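You operate a simulated robot arm through the tools that you are given. There is no shell and no other tool.

You run a simulated robot arm. Do the job below in one go: nothing can be reset, and whatever is moved stays where it is left.

Task
Turn the blue amp down and off, and hang the headphones up.
Fine: knob down before the grey plug moves; it goes back to REC.
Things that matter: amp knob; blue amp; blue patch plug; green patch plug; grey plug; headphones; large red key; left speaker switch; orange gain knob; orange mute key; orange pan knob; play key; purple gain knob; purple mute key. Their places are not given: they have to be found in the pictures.

The check looks at the end state, three seconds after you hand in, the way a careful person would. Anything else that was tipped, shoved, dropped, spilled or broken makes it a failure.

Robot
A 6-joint arm with a two-finger gripper, fixed in place. Base frame: the origin is on the floor under the middle of its stand, x ahead of it, y to its left, z up. Readings come in m, rad, newtons and seconds.
With the tool pointing down near the work surface it reaches from about 0.38 to 0.68 m from the base axis. Its first joint turns from -1.152 to 1.152 rad. Payload 2.45 kg.
The tool frame sits at the grasp point between the pads (the TCP): z along the fingers, y along the line on which they close. The tips reach 0.03 m beyond it. The gripper opens to 0.106 m; its body begins 0.079 m behind the TCP.
Orientation is told as [roll, pitch, yaw] about the base's x, y, z axes, in that order, counted from this pose: with the fingers straight down and closing along the base's y, the tool's x points along the base's -x, its y along +y and its z along -z.

Tools
- The arm moves only by the tool play_rows. Its argument "deltas" is one flat list of numbers, 7 for each row, row after row: the shift along the tool's x, y, z in units of 300 mm (1.0 is 300 mm), then the turn, a rotation vector about the tool's x, y, z in units of 60 degrees (1.0 is 60 degrees), then the gripper command, from -1 (fully open) to 1 (shut), values between in proportion. In form: [dx, dy, dz, ax, ay, az, jaw, dx, dy, dz, ax, ay, az, jaw, ...]. A call has 1 to 20 rows; each row is the pose to reach, as a shift and turn from the pose commanded when the call began, along the tool's axes at that moment. A call with a number of a shift or a turn outside -1 to 1 is refused whole. Each row takes 0.2 s and may step no farther than 0.05 m and 0.15 rad from the row before; otherwise, or with a gripper value out of range, the whole call is refused. A pose out of reach is approached as far as the arm can. The call stops where the force on the tool passes 90 N (or 10 N more than at its start, if that is more) or the arm is blocked; 0.2 s more then pass. Each finger travels about 0.153 m/s and halts on what it meets, pressing with about 28 N; the grip force reading is that of the motor and also rises with nothing between the fingers. The clock runs only during rows and for 0.2 s after the last one: add rows that repeat a pose to give the fingers time. The reply holds the time, the measured pose of the TCP, the force on the tool along the base axes, the opening and the grip force, in the units named above and with some noise, with the torque about the TCP (base axes, N m) and any sound that the robot's microphone picked up.
- Cameras (640 x 400 px; columns grow to the right, rows downward): "scene" is fixed at [0.0445, 0.4243, 1.3752]; the picture's right is [-0.78, -0.62, 0.00], its down [-0.51, 0.64, -0.57] and it looks along [0.36, -0.45, -0.82] (base axes); focal length 214 px, centre (320, 200). "wrist" rides on the gripper at [0.076, -0.002, -0.106] in the tool frame; the picture's right is [0.02, 1.00, 0.00], its down [-0.78, 0.02, -0.62] and it looks along [-0.62, 0.01, 0.78] (tool axes); focal length 247 px, centre (320, 200).
- grab_frame(camera): a new picture of that camera. It takes no simulated time.
- measure_at(camera, pixels): for up to 12 pixels [column, row] of the newest picture of that camera ("zoom" is the newest enlarged one), the place [x, y, z] in the base frame of the surface seen there, good to about 0.003 m. It takes no simulated time.
- inspect(camera, box): a new picture of the part [left, top, right, bottom] of that camera's present view, enlarged. It takes no simulated time.
- hand_in(): hands the job in; it is judged then, once.

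Unless the task says otherwise, let go and move clear before handing in.

The tools are called after "Emit:" by a JSON object that holds its "name" and its "arguments". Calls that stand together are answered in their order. play_rows: Moves the arm, as the interface text tells. Its arguments: {"type":"object","properties":{"deltas":{"type":"array","items":{"type":"number"}}},"required":["deltas"]} The other tools are called the same way: grab_frame (camera) takes a picture; measure_at (camera, pixels) gives the place of the surface under pixels of a picture; inspect (camera, box) takes an enlarged picture of a part of a camera's view; hand_in () hands the job in.

At the start:

```text
clock: 0.0
eef_pos: [0.328, -0.0075, 1.2468]
orientation: [0.001, -0.002, 0.002]
contact_force: [0.0, 0.0, -0.7]
ft_torque: [-0.01, 0.01, -0.01]
opening: 0.106
grip_force: 0.0
```

scene: 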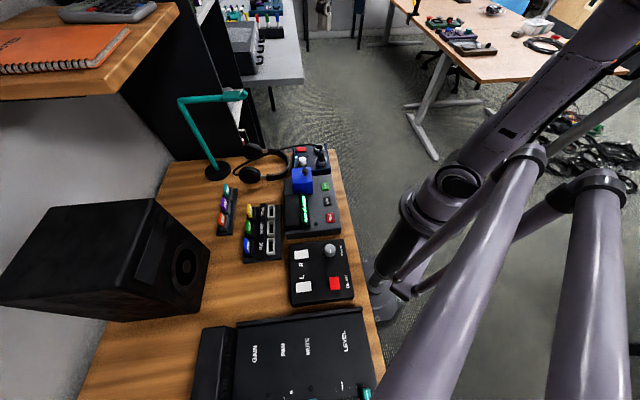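
wrist: 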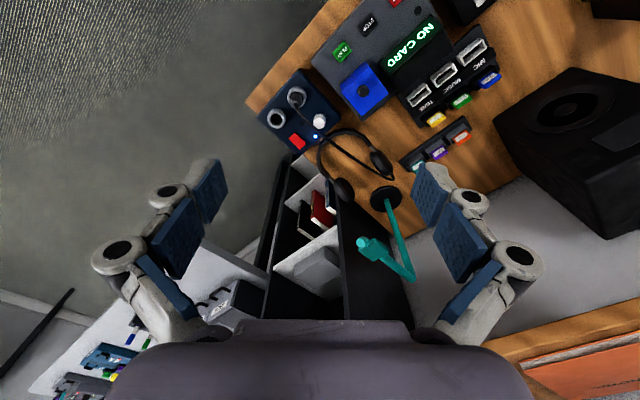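

The scene picture shows a desk with a teal headphone stand (about 200,130), headphones lying near (265,165), and a small blue amp near (305,155). I'll enlarge these areas in both cameras before moving.

Emit:
{"name": "inspect", "arguments": {"camera": "scene", "box": [170, 80, 370, 205]}}

Emit:
{"name": "inspect", "arguments": {"camera": "wrist", "box": [240, 50, 480, 200]}}

Emit:
{"name": "inspect", "arguments": {"camera": "scene", "box": [170, 180, 400, 400]}}

```text
3.20 times, centred on (270, 142) of scene
```

zoom: 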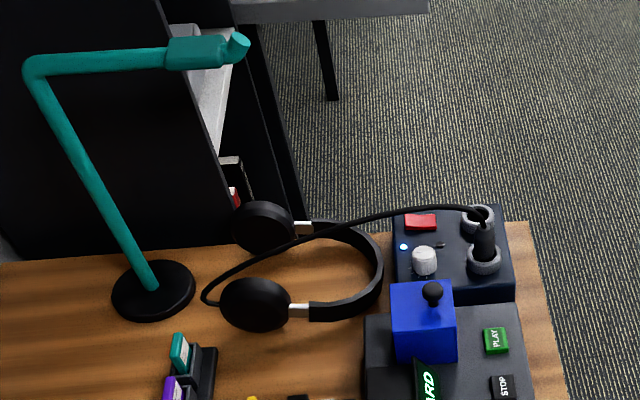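

```text
2.67 times, centred on (360, 125) of wrist
```

zoom: 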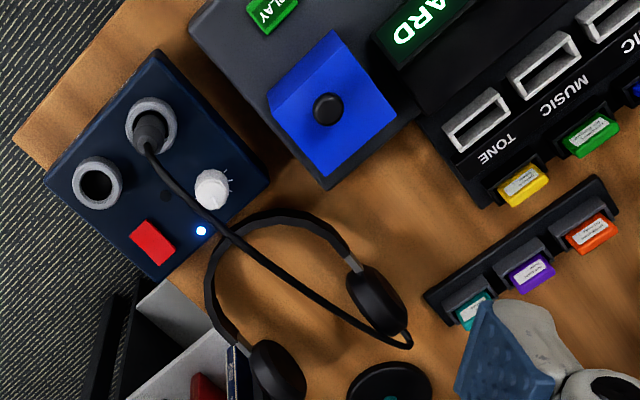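

```text
1.82 times, centred on (285, 290) of scene
```

zoom: 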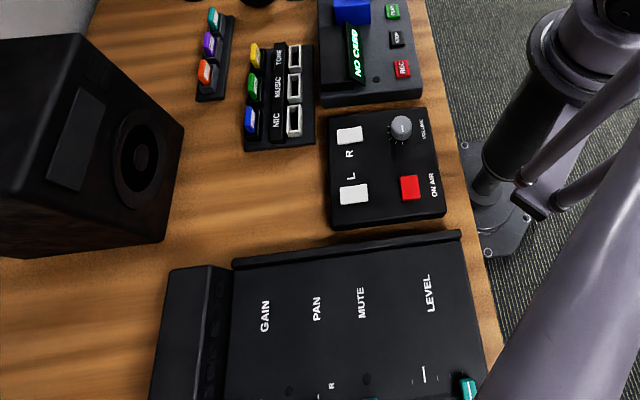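

The blue amp shows a white knob, red key, blue LED and two ring sockets, one holding a plug with a cable to the headphones. I'll zoom in further to look for labels and the plug's colours.

Emit:
{"name": "inspect", "arguments": {"camera": "wrist", "box": [255, 65, 345, 155]}}

Emit:
{"name": "inspect", "arguments": {"camera": "scene", "box": [285, 140, 345, 180]}}

Emit:
{"name": "inspect", "arguments": {"camera": "scene", "box": [210, 180, 300, 265]}}

Emit:
{"name": "inspect", "arguments": {"camera": "scene", "box": [180, 300, 400, 400]}}

```text
4.44 times, centred on (300, 110) of wrist
```

zoom: 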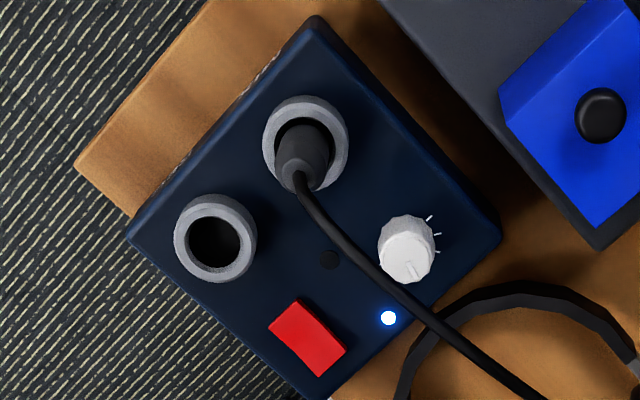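

```text
10.00 times, centred on (315, 160) of scene
```

zoom: 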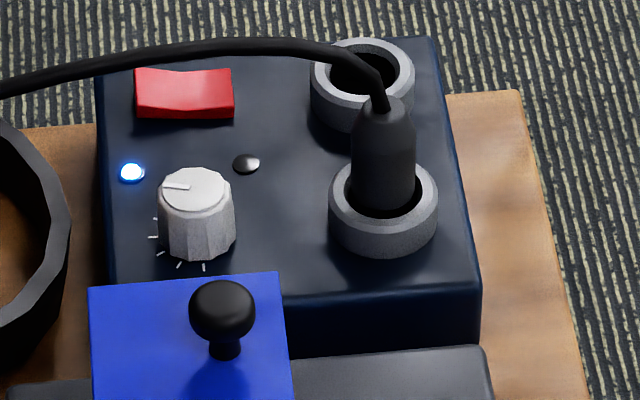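

```text
4.71 times, centred on (255, 222) of scene
```

zoom: 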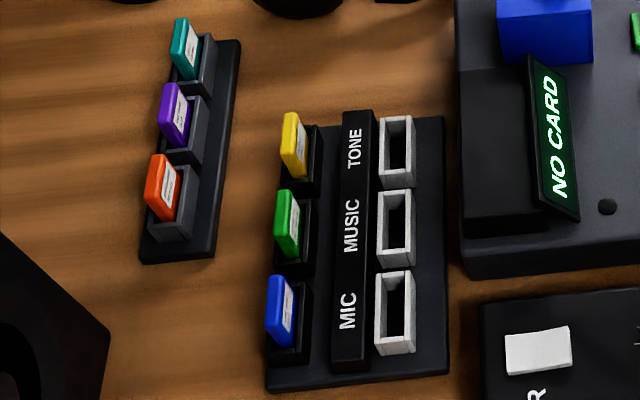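

```text
2.91 times, centred on (290, 350) of scene
```

zoom: 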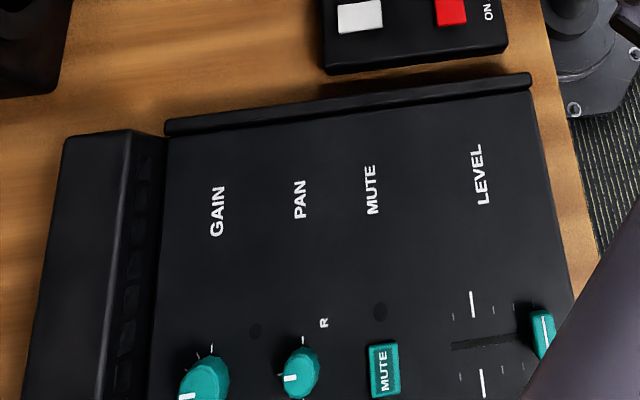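

No labels are visible on the amp top yet; the knob pointer, red rocker, LED and both sockets are clear in the (285–345,140–180) crop. I'll measure key points in the scene view to plan a closer look with the wrist camera.

Emit:
{"name": "grab_frame", "arguments": {"camera": "scene"}}

Emit:
{"name": "measure_at", "arguments": {"camera": "scene", "pixels": [[304, 159], [303, 149], [324, 157], [321, 147], [322, 161], [245, 95], [185, 100], [217, 172], [249, 174], [252, 151], [289, 160], [327, 171]]}}

Emit:
{"name": "measure_at", "arguments": {"camera": "wrist", "pixels": [[312, 120], [297, 97], [276, 118], [298, 142], [320, 121], [363, 90], [365, 243], [388, 195], [345, 190], [380, 165], [322, 145], [410, 275]]}}

```text
taken
```

scene: 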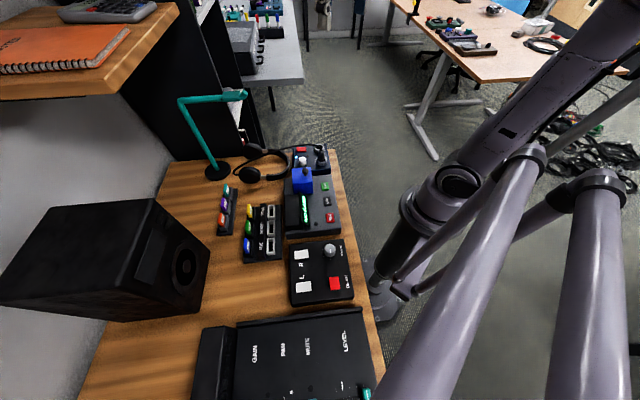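

```text
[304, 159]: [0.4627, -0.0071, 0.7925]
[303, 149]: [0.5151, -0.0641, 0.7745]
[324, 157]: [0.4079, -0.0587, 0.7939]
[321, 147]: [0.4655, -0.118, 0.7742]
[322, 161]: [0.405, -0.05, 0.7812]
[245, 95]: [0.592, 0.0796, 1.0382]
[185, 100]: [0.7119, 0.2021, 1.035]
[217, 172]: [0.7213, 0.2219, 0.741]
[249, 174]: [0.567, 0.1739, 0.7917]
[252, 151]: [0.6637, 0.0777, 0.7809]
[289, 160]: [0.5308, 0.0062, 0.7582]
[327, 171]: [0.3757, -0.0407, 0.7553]
```

```text
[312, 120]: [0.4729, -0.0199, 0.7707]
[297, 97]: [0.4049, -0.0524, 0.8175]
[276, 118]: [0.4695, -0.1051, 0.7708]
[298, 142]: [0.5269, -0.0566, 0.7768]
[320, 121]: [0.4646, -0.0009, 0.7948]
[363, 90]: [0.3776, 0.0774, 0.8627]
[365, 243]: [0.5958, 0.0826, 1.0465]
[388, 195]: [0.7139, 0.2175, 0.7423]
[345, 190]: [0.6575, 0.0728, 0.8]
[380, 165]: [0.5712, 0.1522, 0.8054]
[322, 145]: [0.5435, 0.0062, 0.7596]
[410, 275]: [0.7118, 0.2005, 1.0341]
```

The amp sits at about (0.46,-0.05) with sockets at (0.405,-0.052) (plug in it) and (0.467,-0.11), the knob at (0.465,-0.005), and the red key at (0.52,-0.06). I'll bring the wrist camera round to the person's side of the amp to read labels on its front face.

Emit:
{"name": "play_rows", "arguments": {"deltas": [0.02, -0.076, 0.103, 0, 0, -0.08, -1, 0.04, -0.152, 0.206, 0, 0, -0.16, -1, 0.06, -0.228, 0.309, 0, 0, -0.24, -1, 0.08, -0.304, 0.412, 0, 0, -0.321, -1, 0.1, -0.38, 0.514, 0, 0, -0.401, -1, 0.12, -0.456, 0.617, 0, 0, -0.482, -1, 0.14, -0.532, 0.72, 0, 0, -0.562, -1, 0.16, -0.608, 0.823, 0, 0, -0.642, -1, 0.16, -0.608, 0.823, 0, 0, -0.642, -1]}}

Emit:
{"name": "grab_frame", "arguments": {"camera": "wrist"}}

Emit:
{"name": "grab_frame", "arguments": {"camera": "scene"}}

```text
clock: 2.0
eef_pos: [0.2841, -0.1872, 0.9986]
orientation: [-0.001, -0.001, 0.673]
contact_force: [1.0, 0.1, 0.4]
ft_torque: [-0.03, 0.01, 0.02]
opening: 0.1059
grip_force: 0.0
```

```text
taken
```

wrist: 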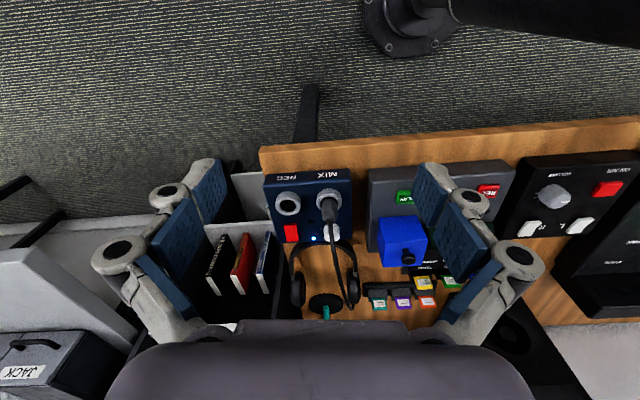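

```text
taken
```

scene: 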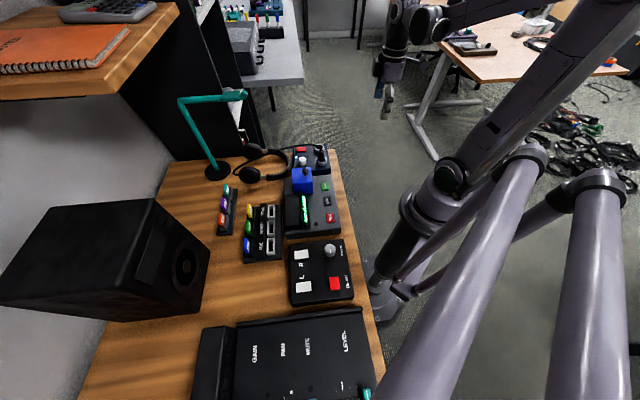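

The front face now shows labels near (285,178) and (328,176) upside down: "REC" by the empty socket and "MIX" by the plugged one. I'll zoom to confirm.

Emit:
{"name": "inspect", "arguments": {"camera": "wrist", "box": [255, 155, 365, 250]}}

Emit:
{"name": "inspect", "arguments": {"camera": "wrist", "box": [270, 220, 460, 325]}}

```text
4.21 times, centred on (310, 202) of wrist
```

zoom: 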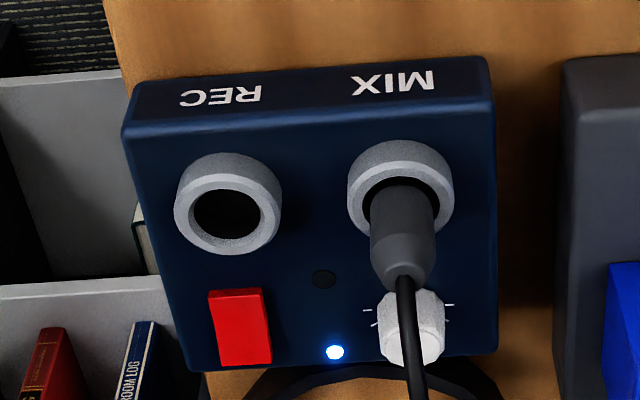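

```text
3.37 times, centred on (365, 272) of wrist
```

zoom: 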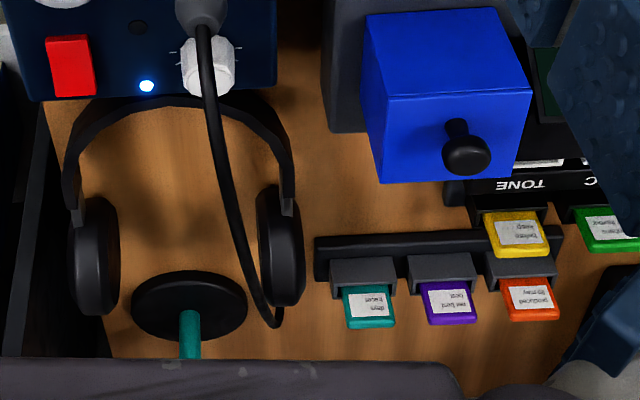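

Confirmed: the empty socket is REC, and the plug is now in MIX. I'll measure the cable path, plug, knob and headphones from this frame to see whether the cable crosses the knob.

Emit:
{"name": "inspect", "arguments": {"camera": "wrist", "box": [275, 180, 375, 320]}}

Emit:
{"name": "grab_frame", "arguments": {"camera": "wrist"}}

Emit:
{"name": "measure_at", "arguments": {"camera": "wrist", "pixels": [[327, 200], [328, 212], [331, 222], [332, 235], [335, 255], [340, 275], [347, 293], [352, 303], [337, 230], [327, 232], [289, 204], [291, 232]]}}

Emit:
{"name": "measure_at", "arguments": {"camera": "wrist", "pixels": [[298, 290], [353, 285], [320, 247], [303, 250], [345, 245], [295, 262], [354, 262], [325, 300], [326, 312], [272, 180], [350, 172], [313, 240]]}}

```text
2.86 times, centred on (325, 250) of wrist
```

zoom: 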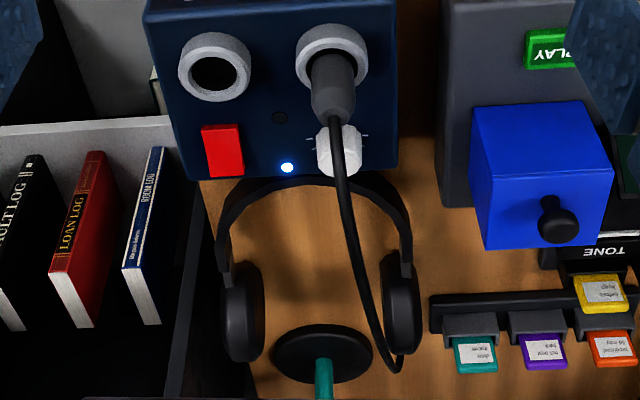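

```text
taken
```

wrist: 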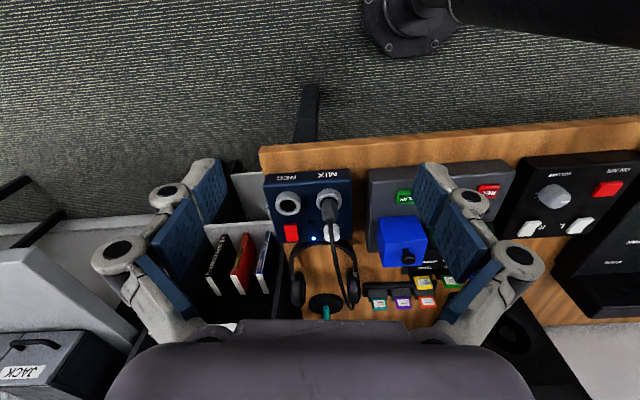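

```text
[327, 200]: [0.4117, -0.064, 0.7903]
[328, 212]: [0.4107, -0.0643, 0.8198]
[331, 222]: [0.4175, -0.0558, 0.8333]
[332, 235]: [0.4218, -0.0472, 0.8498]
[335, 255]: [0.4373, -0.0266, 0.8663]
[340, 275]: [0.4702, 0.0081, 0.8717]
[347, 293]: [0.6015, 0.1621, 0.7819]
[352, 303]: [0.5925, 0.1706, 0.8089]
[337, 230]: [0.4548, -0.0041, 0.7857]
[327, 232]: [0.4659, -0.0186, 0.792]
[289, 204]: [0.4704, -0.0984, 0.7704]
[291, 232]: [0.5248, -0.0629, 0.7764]
```

```text
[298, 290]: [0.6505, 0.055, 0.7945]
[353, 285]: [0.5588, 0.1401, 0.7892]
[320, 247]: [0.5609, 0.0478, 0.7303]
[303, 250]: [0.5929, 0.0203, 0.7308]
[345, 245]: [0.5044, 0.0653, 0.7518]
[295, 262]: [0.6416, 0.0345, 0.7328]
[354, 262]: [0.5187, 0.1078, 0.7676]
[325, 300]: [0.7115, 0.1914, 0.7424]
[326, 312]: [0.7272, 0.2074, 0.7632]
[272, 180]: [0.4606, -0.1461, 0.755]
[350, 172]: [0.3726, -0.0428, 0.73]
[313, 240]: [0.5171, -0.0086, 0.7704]
```

The cable arcs from the plug top (0.41,-0.06,0.83) up over the knob at z≈0.87, and the knob centre is about (0.46,-0.01,0.79). I'll move for a closer, unobstructed look at the knob's pointer and tick marks from the -x side.

Emit:
{"name": "play_rows", "arguments": {"deltas": [-0.0765, 0.065, 0.019, 0, 0, 0.107, -1, -0.153, 0.13, 0.038, 0, 0, 0.214, -1, -0.2295, 0.1945, 0.0565, 0, 0, 0.321, -1, -0.306, 0.259, 0.075, 0, 0, 0.428, -1, -0.3825, 0.324, 0.094, 0, 0, 0.535, -1, -0.459, 0.389, 0.113, 0, 0, 0.642, -1, -0.459, 0.389, 0.113, 0, 0, 0.642, -1]}}

Emit:
{"name": "grab_frame", "arguments": {"camera": "wrist"}}

Emit:
{"name": "inspect", "arguments": {"camera": "wrist", "box": [255, 135, 385, 225]}}

```text
clock: 3.6
eef_pos: [0.315, -0.0111, 0.9665]
orientation: [0.002, -0.001, 0.0]
contact_force: [-0.1, 0.2, -0.9]
ft_torque: [0.01, 0.02, 0.01]
opening: 0.1059
grip_force: 0.0
```

```text
taken
```

wrist: 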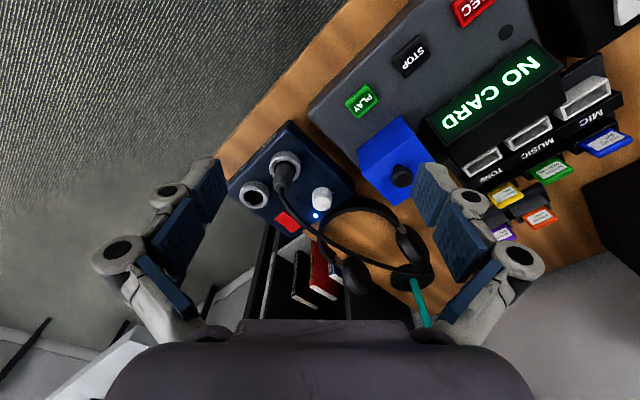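

```text
4.44 times, centred on (320, 180) of wrist
```

zoom: 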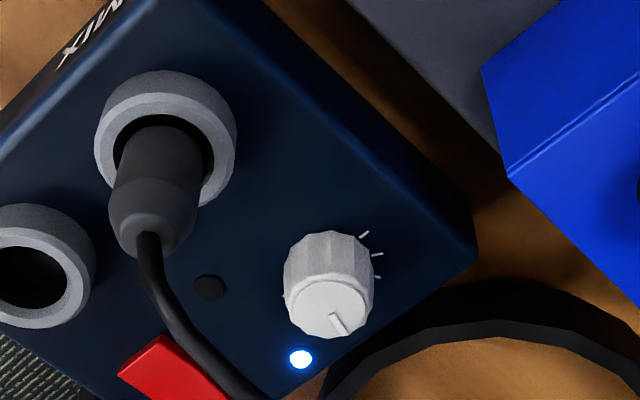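

The pointer is near (335,320) in the zoom, roughly pointing away from the person, with ticks around, so volume is mid-range and "down" should be counter-clockwise. I'll measure the knob's top, edges and the amp's surface precisely.

Emit:
{"name": "measure_at", "arguments": {"camera": "zoom", "pixels": [[328, 307], [300, 305], [356, 305], [328, 283], [328, 332], [290, 270], [370, 270], [330, 240], [260, 250], [300, 358], [395, 320], [208, 287]]}}

Emit:
{"name": "inspect", "arguments": {"camera": "wrist", "box": [305, 178, 345, 213]}}

```text
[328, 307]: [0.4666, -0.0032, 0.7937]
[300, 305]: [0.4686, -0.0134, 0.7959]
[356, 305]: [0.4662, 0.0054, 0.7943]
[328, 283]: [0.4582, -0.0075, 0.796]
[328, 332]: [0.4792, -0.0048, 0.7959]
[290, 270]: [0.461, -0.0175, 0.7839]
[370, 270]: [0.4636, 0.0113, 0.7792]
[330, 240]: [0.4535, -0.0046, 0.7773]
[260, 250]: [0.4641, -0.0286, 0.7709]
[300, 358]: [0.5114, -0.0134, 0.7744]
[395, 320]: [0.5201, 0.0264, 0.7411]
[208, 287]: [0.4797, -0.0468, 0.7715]
```

```text
11.43 times, centred on (325, 196) of wrist
```

zoom: 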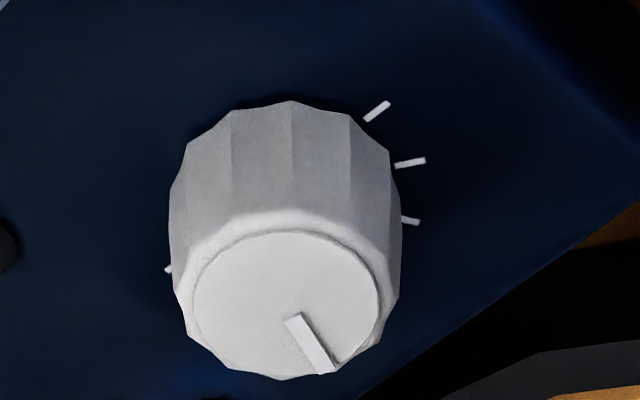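

The knob is centred at about (0.468,-0.004), radius ≈0.013, top z≈0.795, and its pointer is near 12 o'clock with the last left tick near +90° from it. Before approaching I'll measure the blue box beside the amp and take a clearer look at the finger shape.

Emit:
{"name": "grab_frame", "arguments": {"camera": "wrist"}}

Emit:
{"name": "measure_at", "arguments": {"camera": "wrist", "pixels": [[401, 119], [361, 153], [372, 180], [390, 201], [428, 158], [402, 178], [402, 165], [309, 110], [352, 187], [196, 185], [432, 185], [165, 192]]}}

Emit:
{"name": "measure_at", "arguments": {"camera": "wrist", "pixels": [[283, 158], [284, 172], [280, 195], [285, 210], [300, 232], [325, 252], [370, 268], [400, 284], [433, 274], [413, 245], [352, 277], [419, 290]]}}

Emit:
{"name": "inspect", "arguments": {"camera": "scene", "box": [365, 0, 465, 130]}}

```text
taken
```

wrist: 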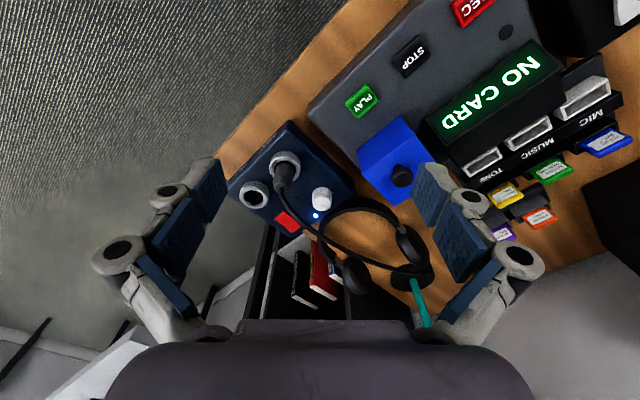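

```text
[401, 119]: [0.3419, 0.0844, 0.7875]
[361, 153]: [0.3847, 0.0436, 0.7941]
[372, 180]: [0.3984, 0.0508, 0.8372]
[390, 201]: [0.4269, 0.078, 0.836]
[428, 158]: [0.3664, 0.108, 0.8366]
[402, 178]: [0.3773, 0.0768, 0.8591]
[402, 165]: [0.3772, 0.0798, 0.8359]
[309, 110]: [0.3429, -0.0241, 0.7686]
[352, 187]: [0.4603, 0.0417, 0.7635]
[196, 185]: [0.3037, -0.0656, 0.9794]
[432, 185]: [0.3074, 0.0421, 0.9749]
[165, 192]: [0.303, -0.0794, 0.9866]
```

```text
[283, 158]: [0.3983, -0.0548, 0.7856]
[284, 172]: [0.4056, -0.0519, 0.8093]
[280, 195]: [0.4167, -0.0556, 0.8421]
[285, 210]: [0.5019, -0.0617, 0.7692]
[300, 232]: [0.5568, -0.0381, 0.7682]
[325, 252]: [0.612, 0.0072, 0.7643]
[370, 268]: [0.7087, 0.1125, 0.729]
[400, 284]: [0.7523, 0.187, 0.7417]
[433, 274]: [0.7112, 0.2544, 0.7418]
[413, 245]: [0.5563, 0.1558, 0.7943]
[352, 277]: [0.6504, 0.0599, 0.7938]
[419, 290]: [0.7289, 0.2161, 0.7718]
```

```text
3.08 times, centred on (415, 65) of scene
```

zoom: 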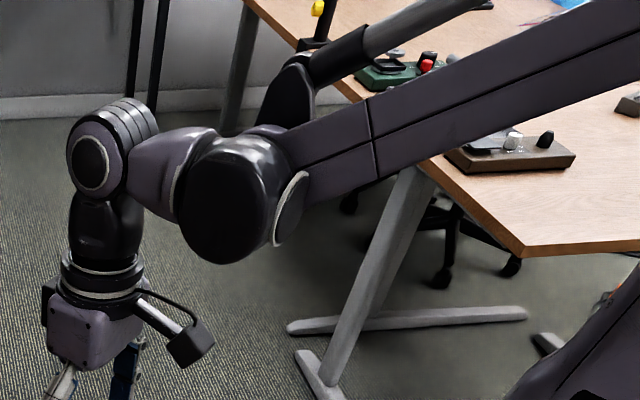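

The blue box's near face is about 9 cm left of the knob, so a half-open gripper fits. I'll move above the knob (tips just above the cable) with the fingers straddling the cable, and then check.

Emit:
{"name": "play_rows", "arguments": {"deltas": [-0.1, 0.005, 0.02, 0, 0, -0.06, -0.1, -0.2, 0.01, 0.04, 0, 0, -0.12, -0.1, -0.3, 0.015, 0.06, 0, 0, -0.18, -0.1, -0.4, 0.02, 0.09, 0, 0, -0.24, -0.1, -0.508, 0.027, 0.137, 0, 0, -0.3, -0.1, -0.508, 0.027, 0.137, 0, 0, -0.3, -0.1]}}

Emit:
{"name": "grab_frame", "arguments": {"camera": "wrist"}}

Emit:
{"name": "grab_frame", "arguments": {"camera": "scene"}}

Emit:
{"name": "inspect", "arguments": {"camera": "scene", "box": [230, 90, 390, 190]}}

```text
clock: 5.0
eef_pos: [0.4687, -0.0015, 0.9238]
orientation: [0.001, -0.002, 0.315]
contact_force: [1.1, -0.2, -0.4]
ft_torque: [0.02, 0.01, -0.01]
opening: 0.0583
grip_force: 0.1
```

```text
taken
```

wrist: 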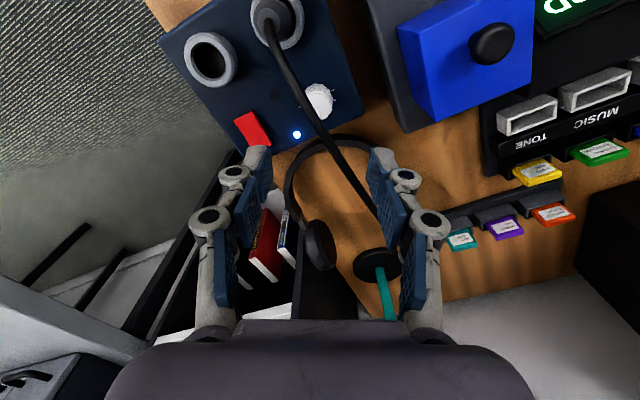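

```text
taken
```

scene: 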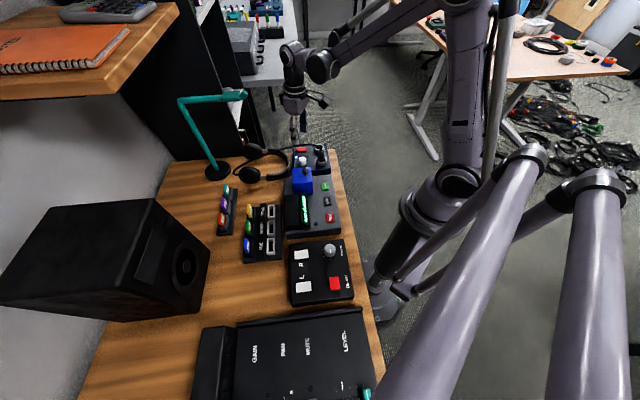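

```text
4.00 times, centred on (310, 140) of scene
```

zoom: 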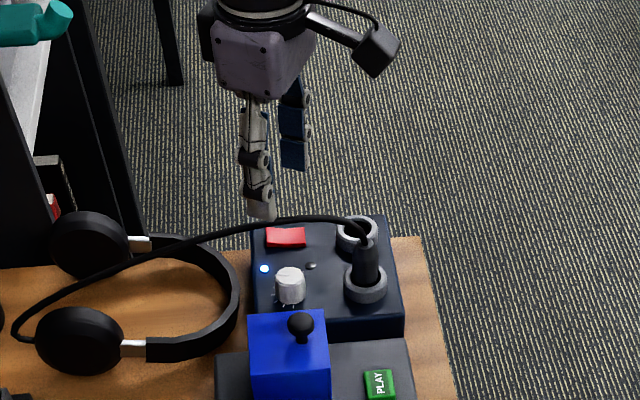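

The TCP reads above the knob; by the camera geometry the tool axis should pass through about pixel (320,107) at knob-top height, and the knob is seen near (319,100). I'll zoom to check the offset.

Emit:
{"name": "inspect", "arguments": {"camera": "wrist", "box": [270, 60, 370, 160]}}

Emit:
{"name": "measure_at", "arguments": {"camera": "wrist", "pixels": [[318, 97], [305, 112], [298, 100], [290, 80], [276, 30], [328, 145], [345, 175], [370, 210], [257, 160], [376, 158], [231, 185], [405, 178]]}}

```text
4.00 times, centred on (320, 110) of wrist
```

zoom: 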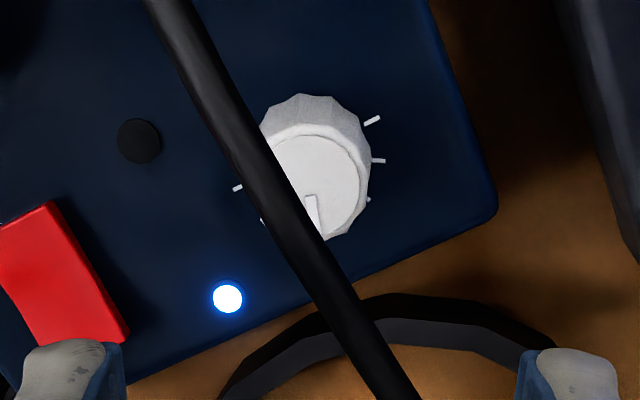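

```text
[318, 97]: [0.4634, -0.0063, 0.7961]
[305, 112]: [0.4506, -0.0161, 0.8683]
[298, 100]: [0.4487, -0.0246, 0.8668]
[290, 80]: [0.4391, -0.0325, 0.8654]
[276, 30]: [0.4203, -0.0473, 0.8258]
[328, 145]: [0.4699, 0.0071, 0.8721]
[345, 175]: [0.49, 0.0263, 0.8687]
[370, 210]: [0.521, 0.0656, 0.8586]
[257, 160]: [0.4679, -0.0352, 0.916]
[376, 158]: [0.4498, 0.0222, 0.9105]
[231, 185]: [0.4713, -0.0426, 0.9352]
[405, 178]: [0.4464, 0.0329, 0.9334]
```

The knob is centred under the grip within about 2 mm (zoom (318,180)), with the cable passing between the fingers. I'll descend so the tips stop a few mm above the amp top, keeping the jaw half open.

Emit:
{"name": "play_rows", "arguments": {"deltas": [0.008, 0, 0.1, 0, 0, 0, -0.1, 0.008, 0, 0.2, 0, 0, 0, -0.1, 0.008, 0, 0.3, 0, 0, 0, -0.1, 0.008, 0, 0.393, 0, 0, 0, -0.1, 0.008, 0, 0.393, 0, 0, 0, -0.1]}}

Emit:
{"name": "grab_frame", "arguments": {"camera": "wrist"}}

Emit:
{"name": "inspect", "arguments": {"camera": "scene", "box": [250, 110, 370, 190]}}

```text
clock: 6.2
eef_pos: [0.4659, -0.0036, 0.8086]
orientation: [0.002, -0.001, 0.315]
contact_force: [0.1, 0.7, 0.1]
ft_torque: [0.0, 0.01, 0.01]
opening: 0.0585
grip_force: 0.0
```

```text
taken
```

wrist: 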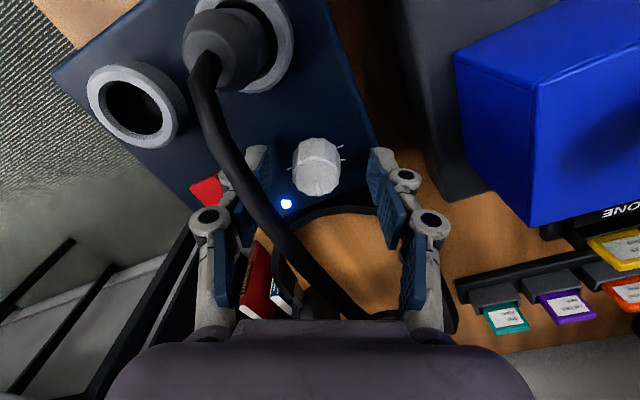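

```text
5.00 times, centred on (310, 150) of scene
```

zoom: 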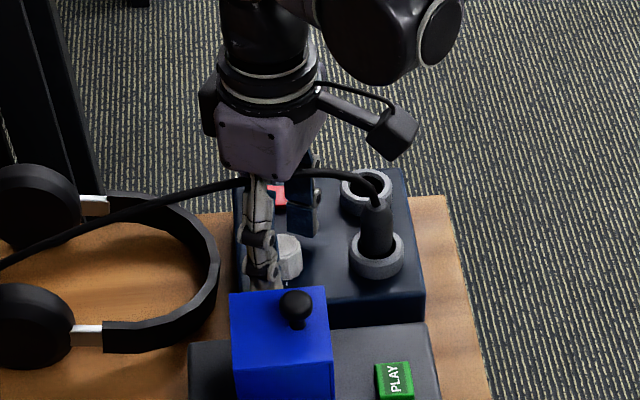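

The knob is between the fingers at (317,170), and the cable runs through the gap without contact force. I'll close on the knob now.

Emit:
{"name": "play_rows", "arguments": {"deltas": [0, 0, 0, 0, 0, 0, 0.3, 0, 0, 0, 0, 0, 0, 0.6, 0, 0, 0, 0, 0, 0, 0.7, 0, 0, 0, 0, 0, 0, 0.7]}}

Emit:
{"name": "inspect", "arguments": {"camera": "wrist", "box": [200, 80, 440, 330]}}

```text
clock: 7.2
eef_pos: [0.4655, -0.0056, 0.8093]
orientation: [-0.005, -0.001, 0.313]
contact_force: [7.3, -17.4, -1.1]
ft_torque: [-0.19, -0.54, -0.07]
opening: 0.0282
grip_force: 44.9
```

```text
1.60 times, centred on (320, 205) of wrist
```

zoom: 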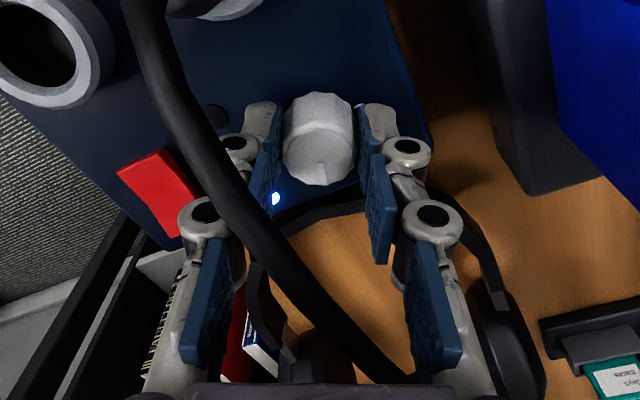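

The grip closed at 0.028 m on the knob with a ~19 N sideways force toward -tool y, so I'm slightly off-centre. I'll shift ~1.5 mm toward -tool y to relax it.

Emit:
{"name": "play_rows", "arguments": {"deltas": [0, -0.005, 0, 0, 0, 0, 0.7, 0, -0.005, 0, 0, 0, 0, 0.7]}}

Emit:
{"name": "inspect", "arguments": {"camera": "wrist", "box": [200, 80, 440, 330]}}

Emit:
{"name": "inspect", "arguments": {"camera": "scene", "box": [250, 110, 370, 190]}}

```text
clock: 7.8
eef_pos: [0.4663, -0.0066, 0.8074]
orientation: [-0.001, -0.002, 0.315]
contact_force: [4.3, -11.3, 6.4]
ft_torque: [-0.4, -0.97, -0.09]
opening: 0.0277
grip_force: 45.2
```

```text
1.60 times, centred on (320, 205) of wrist
```

zoom: 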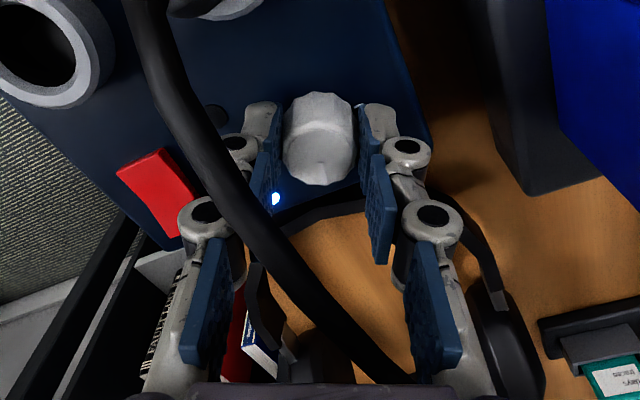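

```text
5.00 times, centred on (310, 150) of scene
```

zoom: 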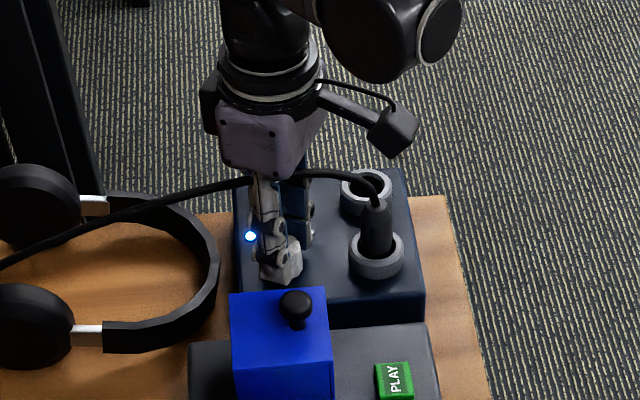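

The side force dropped to about 12 N, so centring further along -tool y should remove it. I'll shift another 2 mm.

Emit:
{"name": "play_rows", "arguments": {"deltas": [0, -0.007, 0, 0, 0, 0, 0.7, 0, -0.007, 0, 0, 0, 0, 0.7]}}

```text
clock: 8.4
eef_pos: [0.4664, -0.0053, 0.8086]
orientation: [0.004, -0.002, 0.316]
contact_force: [3.8, 4.3, 28.0]
ft_torque: [-0.09, 0.52, -0.01]
opening: 0.0283
grip_force: 44.5
```

There is now a 28 N upward load with little side force, so I'll reopen slightly, rise 2 mm and regrip to relax it.

Emit:
{"name": "play_rows", "arguments": {"deltas": [0, 0, 0, 0, 0, 0, 0.2, 0, 0, -0.007, 0, 0, 0, 0.2, 0, 0, -0.007, 0, 0, 0, 0.2, 0, 0, -0.007, 0, 0, 0, 0.5, 0, 0, -0.007, 0, 0, 0, 0.6, 0, 0, -0.007, 0, 0, 0, 0.6]}}

Emit:
{"name": "inspect", "arguments": {"camera": "wrist", "box": [260, 120, 380, 230]}}

```text
clock: 9.8
eef_pos: [0.465, -0.0062, 0.8091]
orientation: [0.004, -0.003, 0.316]
contact_force: [-6.9, 16.7, -0.3]
ft_torque: [0.43, 0.28, 0.06]
opening: 0.028
grip_force: 44.9
```

```text
3.64 times, centred on (320, 175) of wrist
```

zoom: 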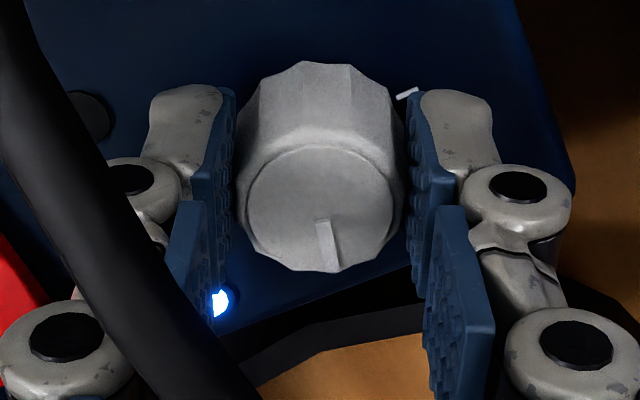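

The side load is now +18 N the other way, so the knob's true centre is about midway (~1.7 mm back). I'll open, shift back and regrip.

Emit:
{"name": "play_rows", "arguments": {"deltas": [0, 0, 0, 0, 0, 0, 0.2, 0, 0.0058, 0, 0, 0, 0, 0.2, 0, 0.0058, 0, 0, 0, 0, 0.2, 0, 0.0058, 0, 0, 0, 0, 0.5, 0, 0.0058, 0, 0, 0, 0, 0.6, 0, 0.0058, 0, 0, 0, 0, 0.6]}}

```text
clock: 11.2
eef_pos: [0.4658, -0.0062, 0.8097]
orientation: [0.003, -0.001, 0.317]
contact_force: [-3.2, 6.6, 0.5]
ft_torque: [0.21, 0.15, 0.03]
opening: 0.028
grip_force: 45.0
```

Side load is down to about 7 N, which is good. I'll turn the knob counter-clockwise by 30° as a first test, with a last 0.7 mm centring shift.

Emit:
{"name": "play_rows", "arguments": {"deltas": [0, 0.0023, 0, 0, 0, -0.1, 0.6, 0, 0.0023, 0, 0, 0, -0.2, 0.6, 0, 0.0023, 0, 0, 0, -0.3, 0.6, 0, 0.0023, 0, 0, 0, -0.4, 0.6, 0, 0.0023, 0, 0, 0, -0.5, 0.6, 0, 0.0023, 0, 0, 0, -0.5, 0.6]}}

Emit:
{"name": "grab_frame", "arguments": {"camera": "wrist"}}

Emit:
{"name": "inspect", "arguments": {"camera": "wrist", "box": [220, 100, 420, 250]}}

Emit:
{"name": "inspect", "arguments": {"camera": "scene", "box": [240, 110, 370, 190]}}

```text
clock: 12.6
eef_pos: [0.466, -0.0069, 0.8099]
orientation: [-0.004, 0.0, 0.839]
contact_force: [2.7, -11.2, -4.4]
ft_torque: [-0.26, -0.17, 0.01]
opening: 0.0279
grip_force: 44.9
```

```text
taken
```

wrist: 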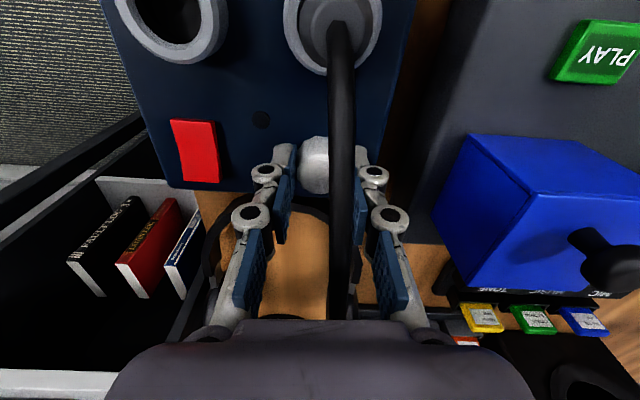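

```text
2.67 times, centred on (320, 175) of wrist
```

zoom: 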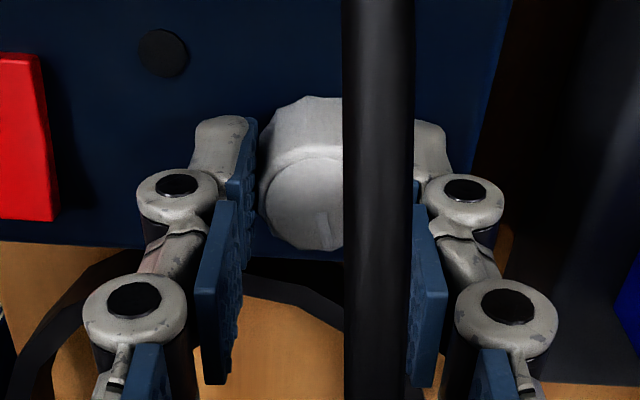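

```text
4.92 times, centred on (305, 150) of scene
```

zoom: 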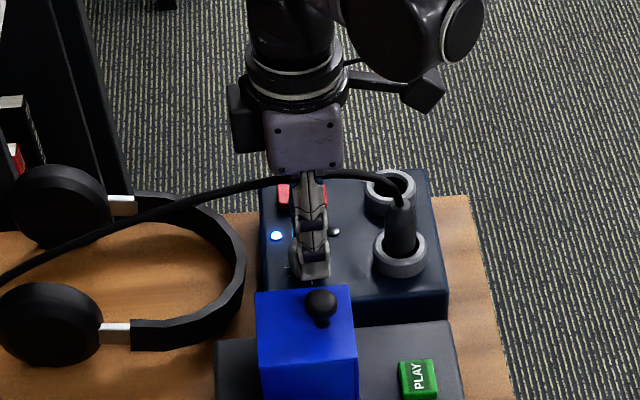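

The knob is turning with the gripper (pointer stays at zoom (325,230) in the grip frame) and forces are modest. I'll continue another 30° counter-clockwise.

Emit:
{"name": "play_rows", "arguments": {"deltas": [0, -0.003, 0, 0, 0, -0.1, 0.6, 0, -0.003, 0, 0, 0, -0.2, 0.6, 0, -0.003, 0, 0, 0, -0.3, 0.6, 0, -0.003, 0, 0, 0, -0.4, 0.6, 0, -0.003, 0, 0, 0, -0.5, 0.6, 0, -0.003, 0, 0, 0, -0.5, 0.6]}}

Emit:
{"name": "grab_frame", "arguments": {"camera": "wrist"}}

Emit:
{"name": "inspect", "arguments": {"camera": "wrist", "box": [220, 100, 420, 250]}}

Emit:
{"name": "inspect", "arguments": {"camera": "scene", "box": [240, 110, 370, 190]}}

```text
clock: 14.0
eef_pos: [0.4674, -0.0073, 0.8092]
orientation: [-0.006, -0.003, 1.363]
contact_force: [14.0, -8.0, 19.8]
ft_torque: [-0.63, -0.28, -0.08]
opening: 0.0279
grip_force: 45.1
```

```text
taken
```

wrist: 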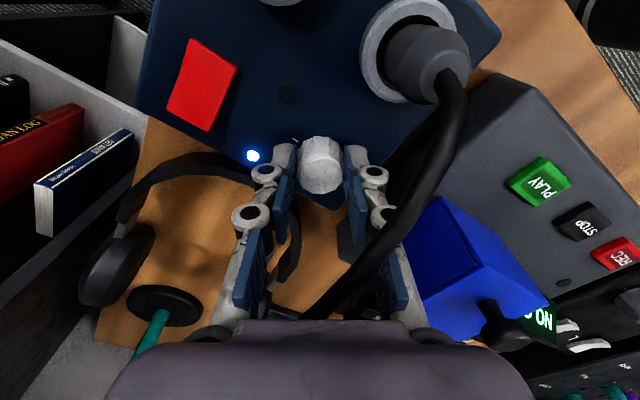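

```text
2.67 times, centred on (320, 175) of wrist
```

zoom: 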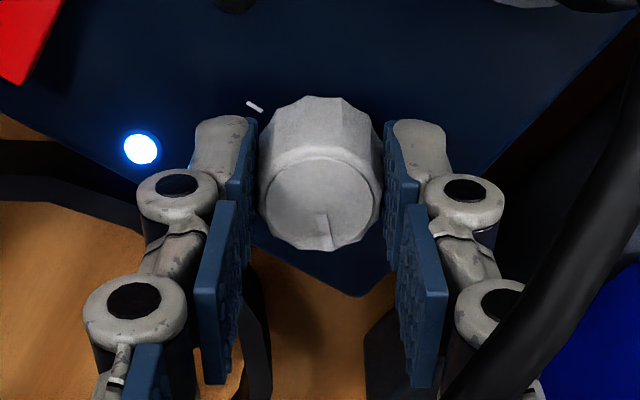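

```text
4.92 times, centred on (305, 150) of scene
```

zoom: 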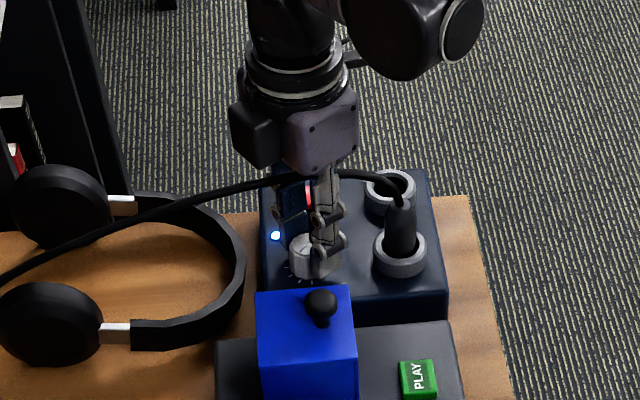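

The knob has turned ~60° with the pointer moving with the grip, and the cable has not moved. I'll release, recentre slightly, rotate the gripper back 48° and regrip for a second stroke.

Emit:
{"name": "play_rows", "arguments": {"deltas": [0, 0, 0, 0, 0, 0, -0.1, 0, 0, 0, 0, 0, 0, -0.1, -0.003, -0.002, 0, 0, 0, 0.133, -0.1, -0.0058, -0.005, 0, 0, 0, 0.266, -0.1, -0.0058, -0.005, 0, 0, 0, 0.4, -0.1, -0.0058, -0.005, 0, 0, 0, 0.533, -0.1, -0.0058, -0.005, 0, 0, 0, 0.666, -0.1, -0.0058, -0.005, 0, 0, 0, 0.8, -0.1, -0.0058, -0.005, 0, 0, 0, 0.8, -0.1]}}

Emit:
{"name": "grab_frame", "arguments": {"camera": "wrist"}}

Emit:
{"name": "inspect", "arguments": {"camera": "wrist", "box": [220, 100, 420, 250]}}

```text
clock: 16.0
eef_pos: [0.4685, -0.0046, 0.8101]
orientation: [-0.001, -0.001, 0.524]
contact_force: [0.3, 0.5, 0.4]
ft_torque: [0.02, 0.03, -0.03]
opening: 0.0581
grip_force: 0.1
```

```text
taken
```

wrist: 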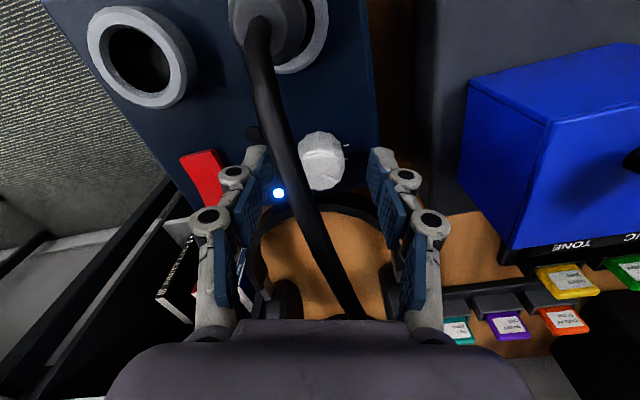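

```text
2.67 times, centred on (320, 175) of wrist
```

zoom: 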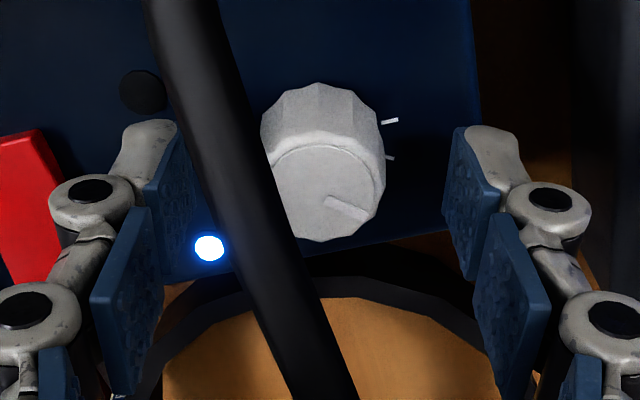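

The pointer now sits at about 85° (zoom (345,207)), so the knob turned as intended, and it is well centred. I'll regrip and turn another 45° counter-clockwise.

Emit:
{"name": "play_rows", "arguments": {"deltas": [0, 0, 0, 0, 0, 0, 0.4, 0, 0, 0, 0, 0, 0, 0.6, 0, 0, 0, 0, 0, 0, 0.6, 0, 0, 0, 0, 0, -0.11, 0.6, 0, 0, 0, 0, 0, -0.22, 0.6, 0, 0, 0, 0, 0, -0.33, 0.6, 0, 0, 0, 0, 0, -0.44, 0.6, 0, 0, 0, 0, 0, -0.55, 0.6, 0, 0, 0, 0, 0, -0.66, 0.6, 0, 0, 0, 0, 0, -0.66, 0.6]}}

Emit:
{"name": "grab_frame", "arguments": {"camera": "wrist"}}

Emit:
{"name": "inspect", "arguments": {"camera": "wrist", "box": [220, 100, 420, 250]}}

```text
clock: 18.2
eef_pos: [0.4686, -0.0048, 0.8091]
orientation: [-0.003, -0.003, 1.218]
contact_force: [5.7, 1.1, 32.5]
ft_torque: [0.34, -0.29, -0.03]
opening: 0.0279
grip_force: 45.1
```

```text
taken
```

wrist: 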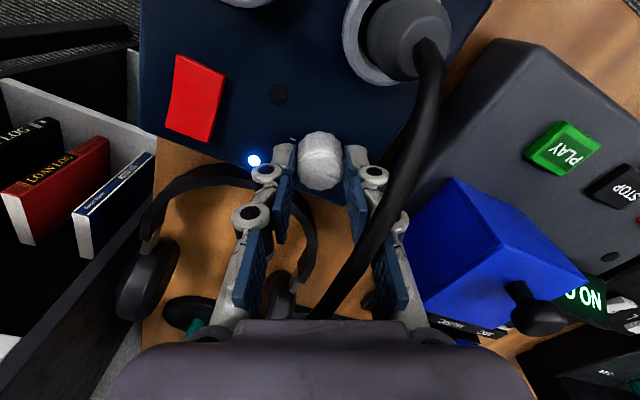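

```text
2.67 times, centred on (320, 175) of wrist
```

zoom: 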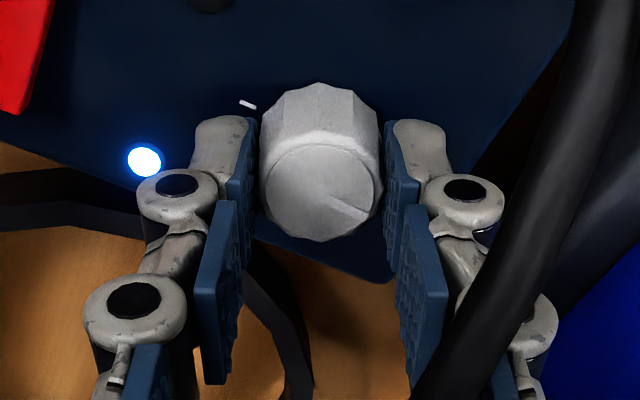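

The pointer is now near 122° with no end-stop torque yet (tz -0.03). I'll turn a further 20° in small steps to find the stop.

Emit:
{"name": "play_rows", "arguments": {"deltas": [0, 0, 0, 0, 0, -0.08, 0.6, 0, 0, 0, 0, 0, -0.16, 0.6, 0, 0, 0, 0, 0, -0.24, 0.6, 0, 0, 0, 0, 0, -0.33, 0.6, 0, 0, 0, 0, 0, -0.33, 0.6]}}

Emit:
{"name": "grab_frame", "arguments": {"camera": "wrist"}}

Emit:
{"name": "inspect", "arguments": {"camera": "wrist", "box": [220, 100, 420, 250]}}

```text
clock: 19.4
eef_pos: [0.4683, -0.0049, 0.8083]
orientation: [0.0, -0.001, 1.561]
contact_force: [-3.2, -1.3, -20.4]
ft_torque: [-0.05, 0.08, -0.16]
opening: 0.0283
grip_force: 45.2
```

```text
taken
```

wrist: 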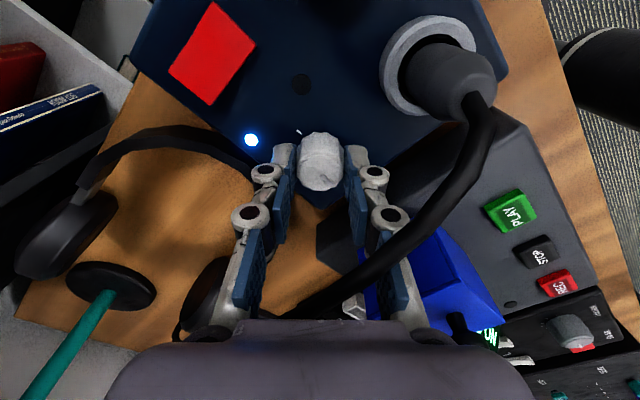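

```text
2.67 times, centred on (320, 175) of wrist
```

zoom: 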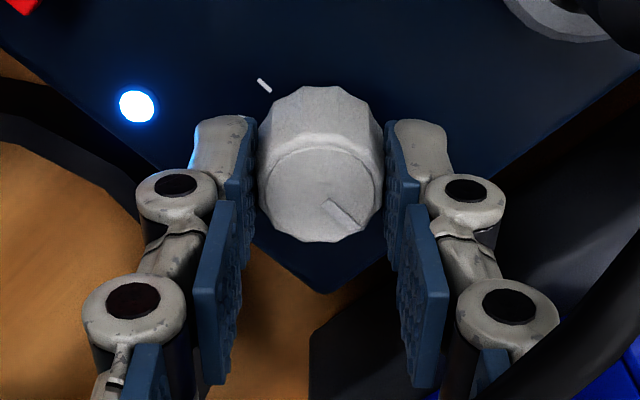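

The pointer slipped in the grip (now ~129° in base terms) and tz rose to -0.16, so the knob is at its lower stop. I'll release, rotate back to straddle the cable, and verify the pointer before rising.

Emit:
{"name": "play_rows", "arguments": {"deltas": [0, 0, 0, 0, 0, 0, -0.1, 0, 0, 0, 0, 0, 0, -0.1, 0, 0, 0, 0, 0, 0.12, -0.1, 0, 0, 0, 0, 0, 0.24, -0.1, 0, 0, 0, 0, 0, 0.36, -0.1, 0, 0, 0, 0, 0, 0.48, -0.1, 0, 0, 0, 0, 0, 0.6, -0.1, 0, 0, 0, 0, 0, 0.7, -0.1, 0, 0, 0, 0, 0, 0.7, -0.1]}}

Emit:
{"name": "inspect", "arguments": {"camera": "wrist", "box": [220, 100, 420, 250]}}

```text
clock: 21.4
eef_pos: [0.4681, -0.0032, 0.8091]
orientation: [0.001, -0.002, 0.826]
contact_force: [-0.3, 1.3, 0.0]
ft_torque: [0.0, -0.01, 0.02]
opening: 0.058
grip_force: 0.1
```

```text
2.67 times, centred on (320, 175) of wrist
```

zoom: 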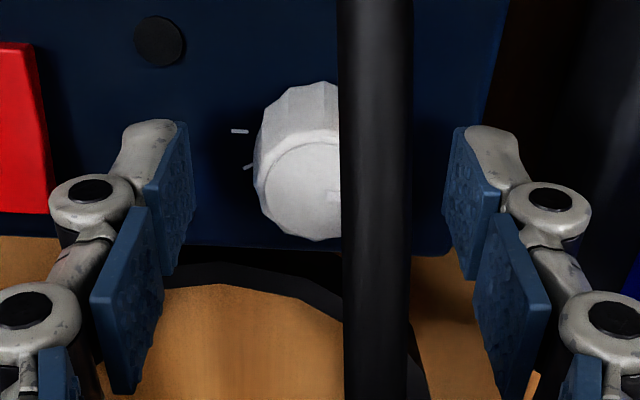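

The pointer now faces the left end tick (zoom (330,195)), i.e. the minimum. I'll rise straight up clear of the cable and look at the red rocker key.

Emit:
{"name": "play_rows", "arguments": {"deltas": [0, 0, -0.1, 0, 0, 0, -0.1, 0, 0, -0.2, 0, 0, 0, -0.1, 0, 0, -0.3, 0, 0, 0, -0.1, 0, 0, -0.4, 0, 0, 0, -0.1, 0, 0, -0.5, 0, 0, 0, -0.1, 0, 0, -0.5, 0, 0, 0, -0.1]}}

Emit:
{"name": "grab_frame", "arguments": {"camera": "wrist"}}

Emit:
{"name": "inspect", "arguments": {"camera": "wrist", "box": [230, 50, 370, 150]}}

Emit:
{"name": "inspect", "arguments": {"camera": "scene", "box": [285, 140, 345, 180]}}

```text
clock: 22.8
eef_pos: [0.4684, -0.0049, 0.9617]
orientation: [0.0, -0.002, 0.827]
contact_force: [-0.3, -0.9, -0.8]
ft_torque: [-0.01, 0.02, 0.01]
opening: 0.0584
grip_force: 0.2
```

```text
taken
```

wrist: 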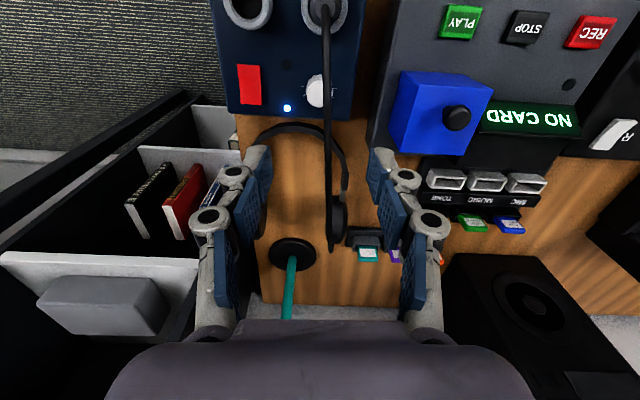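

```text
4.00 times, centred on (300, 100) of wrist
```

zoom: 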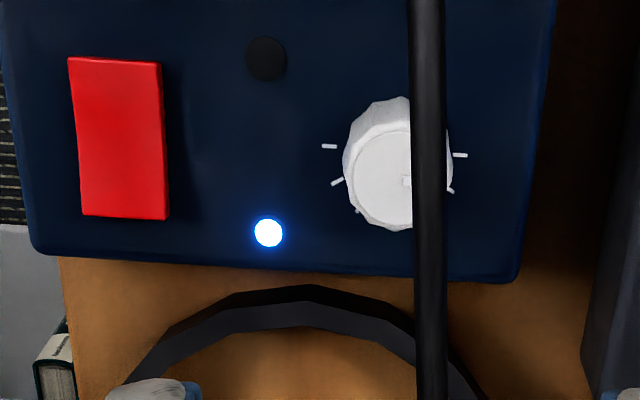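

```text
10.00 times, centred on (315, 160) of scene
```

zoom: 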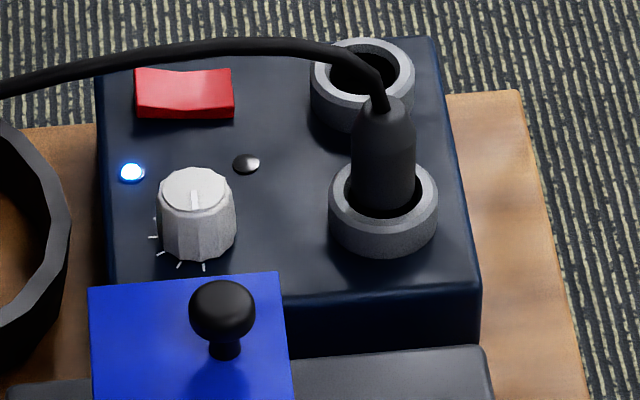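

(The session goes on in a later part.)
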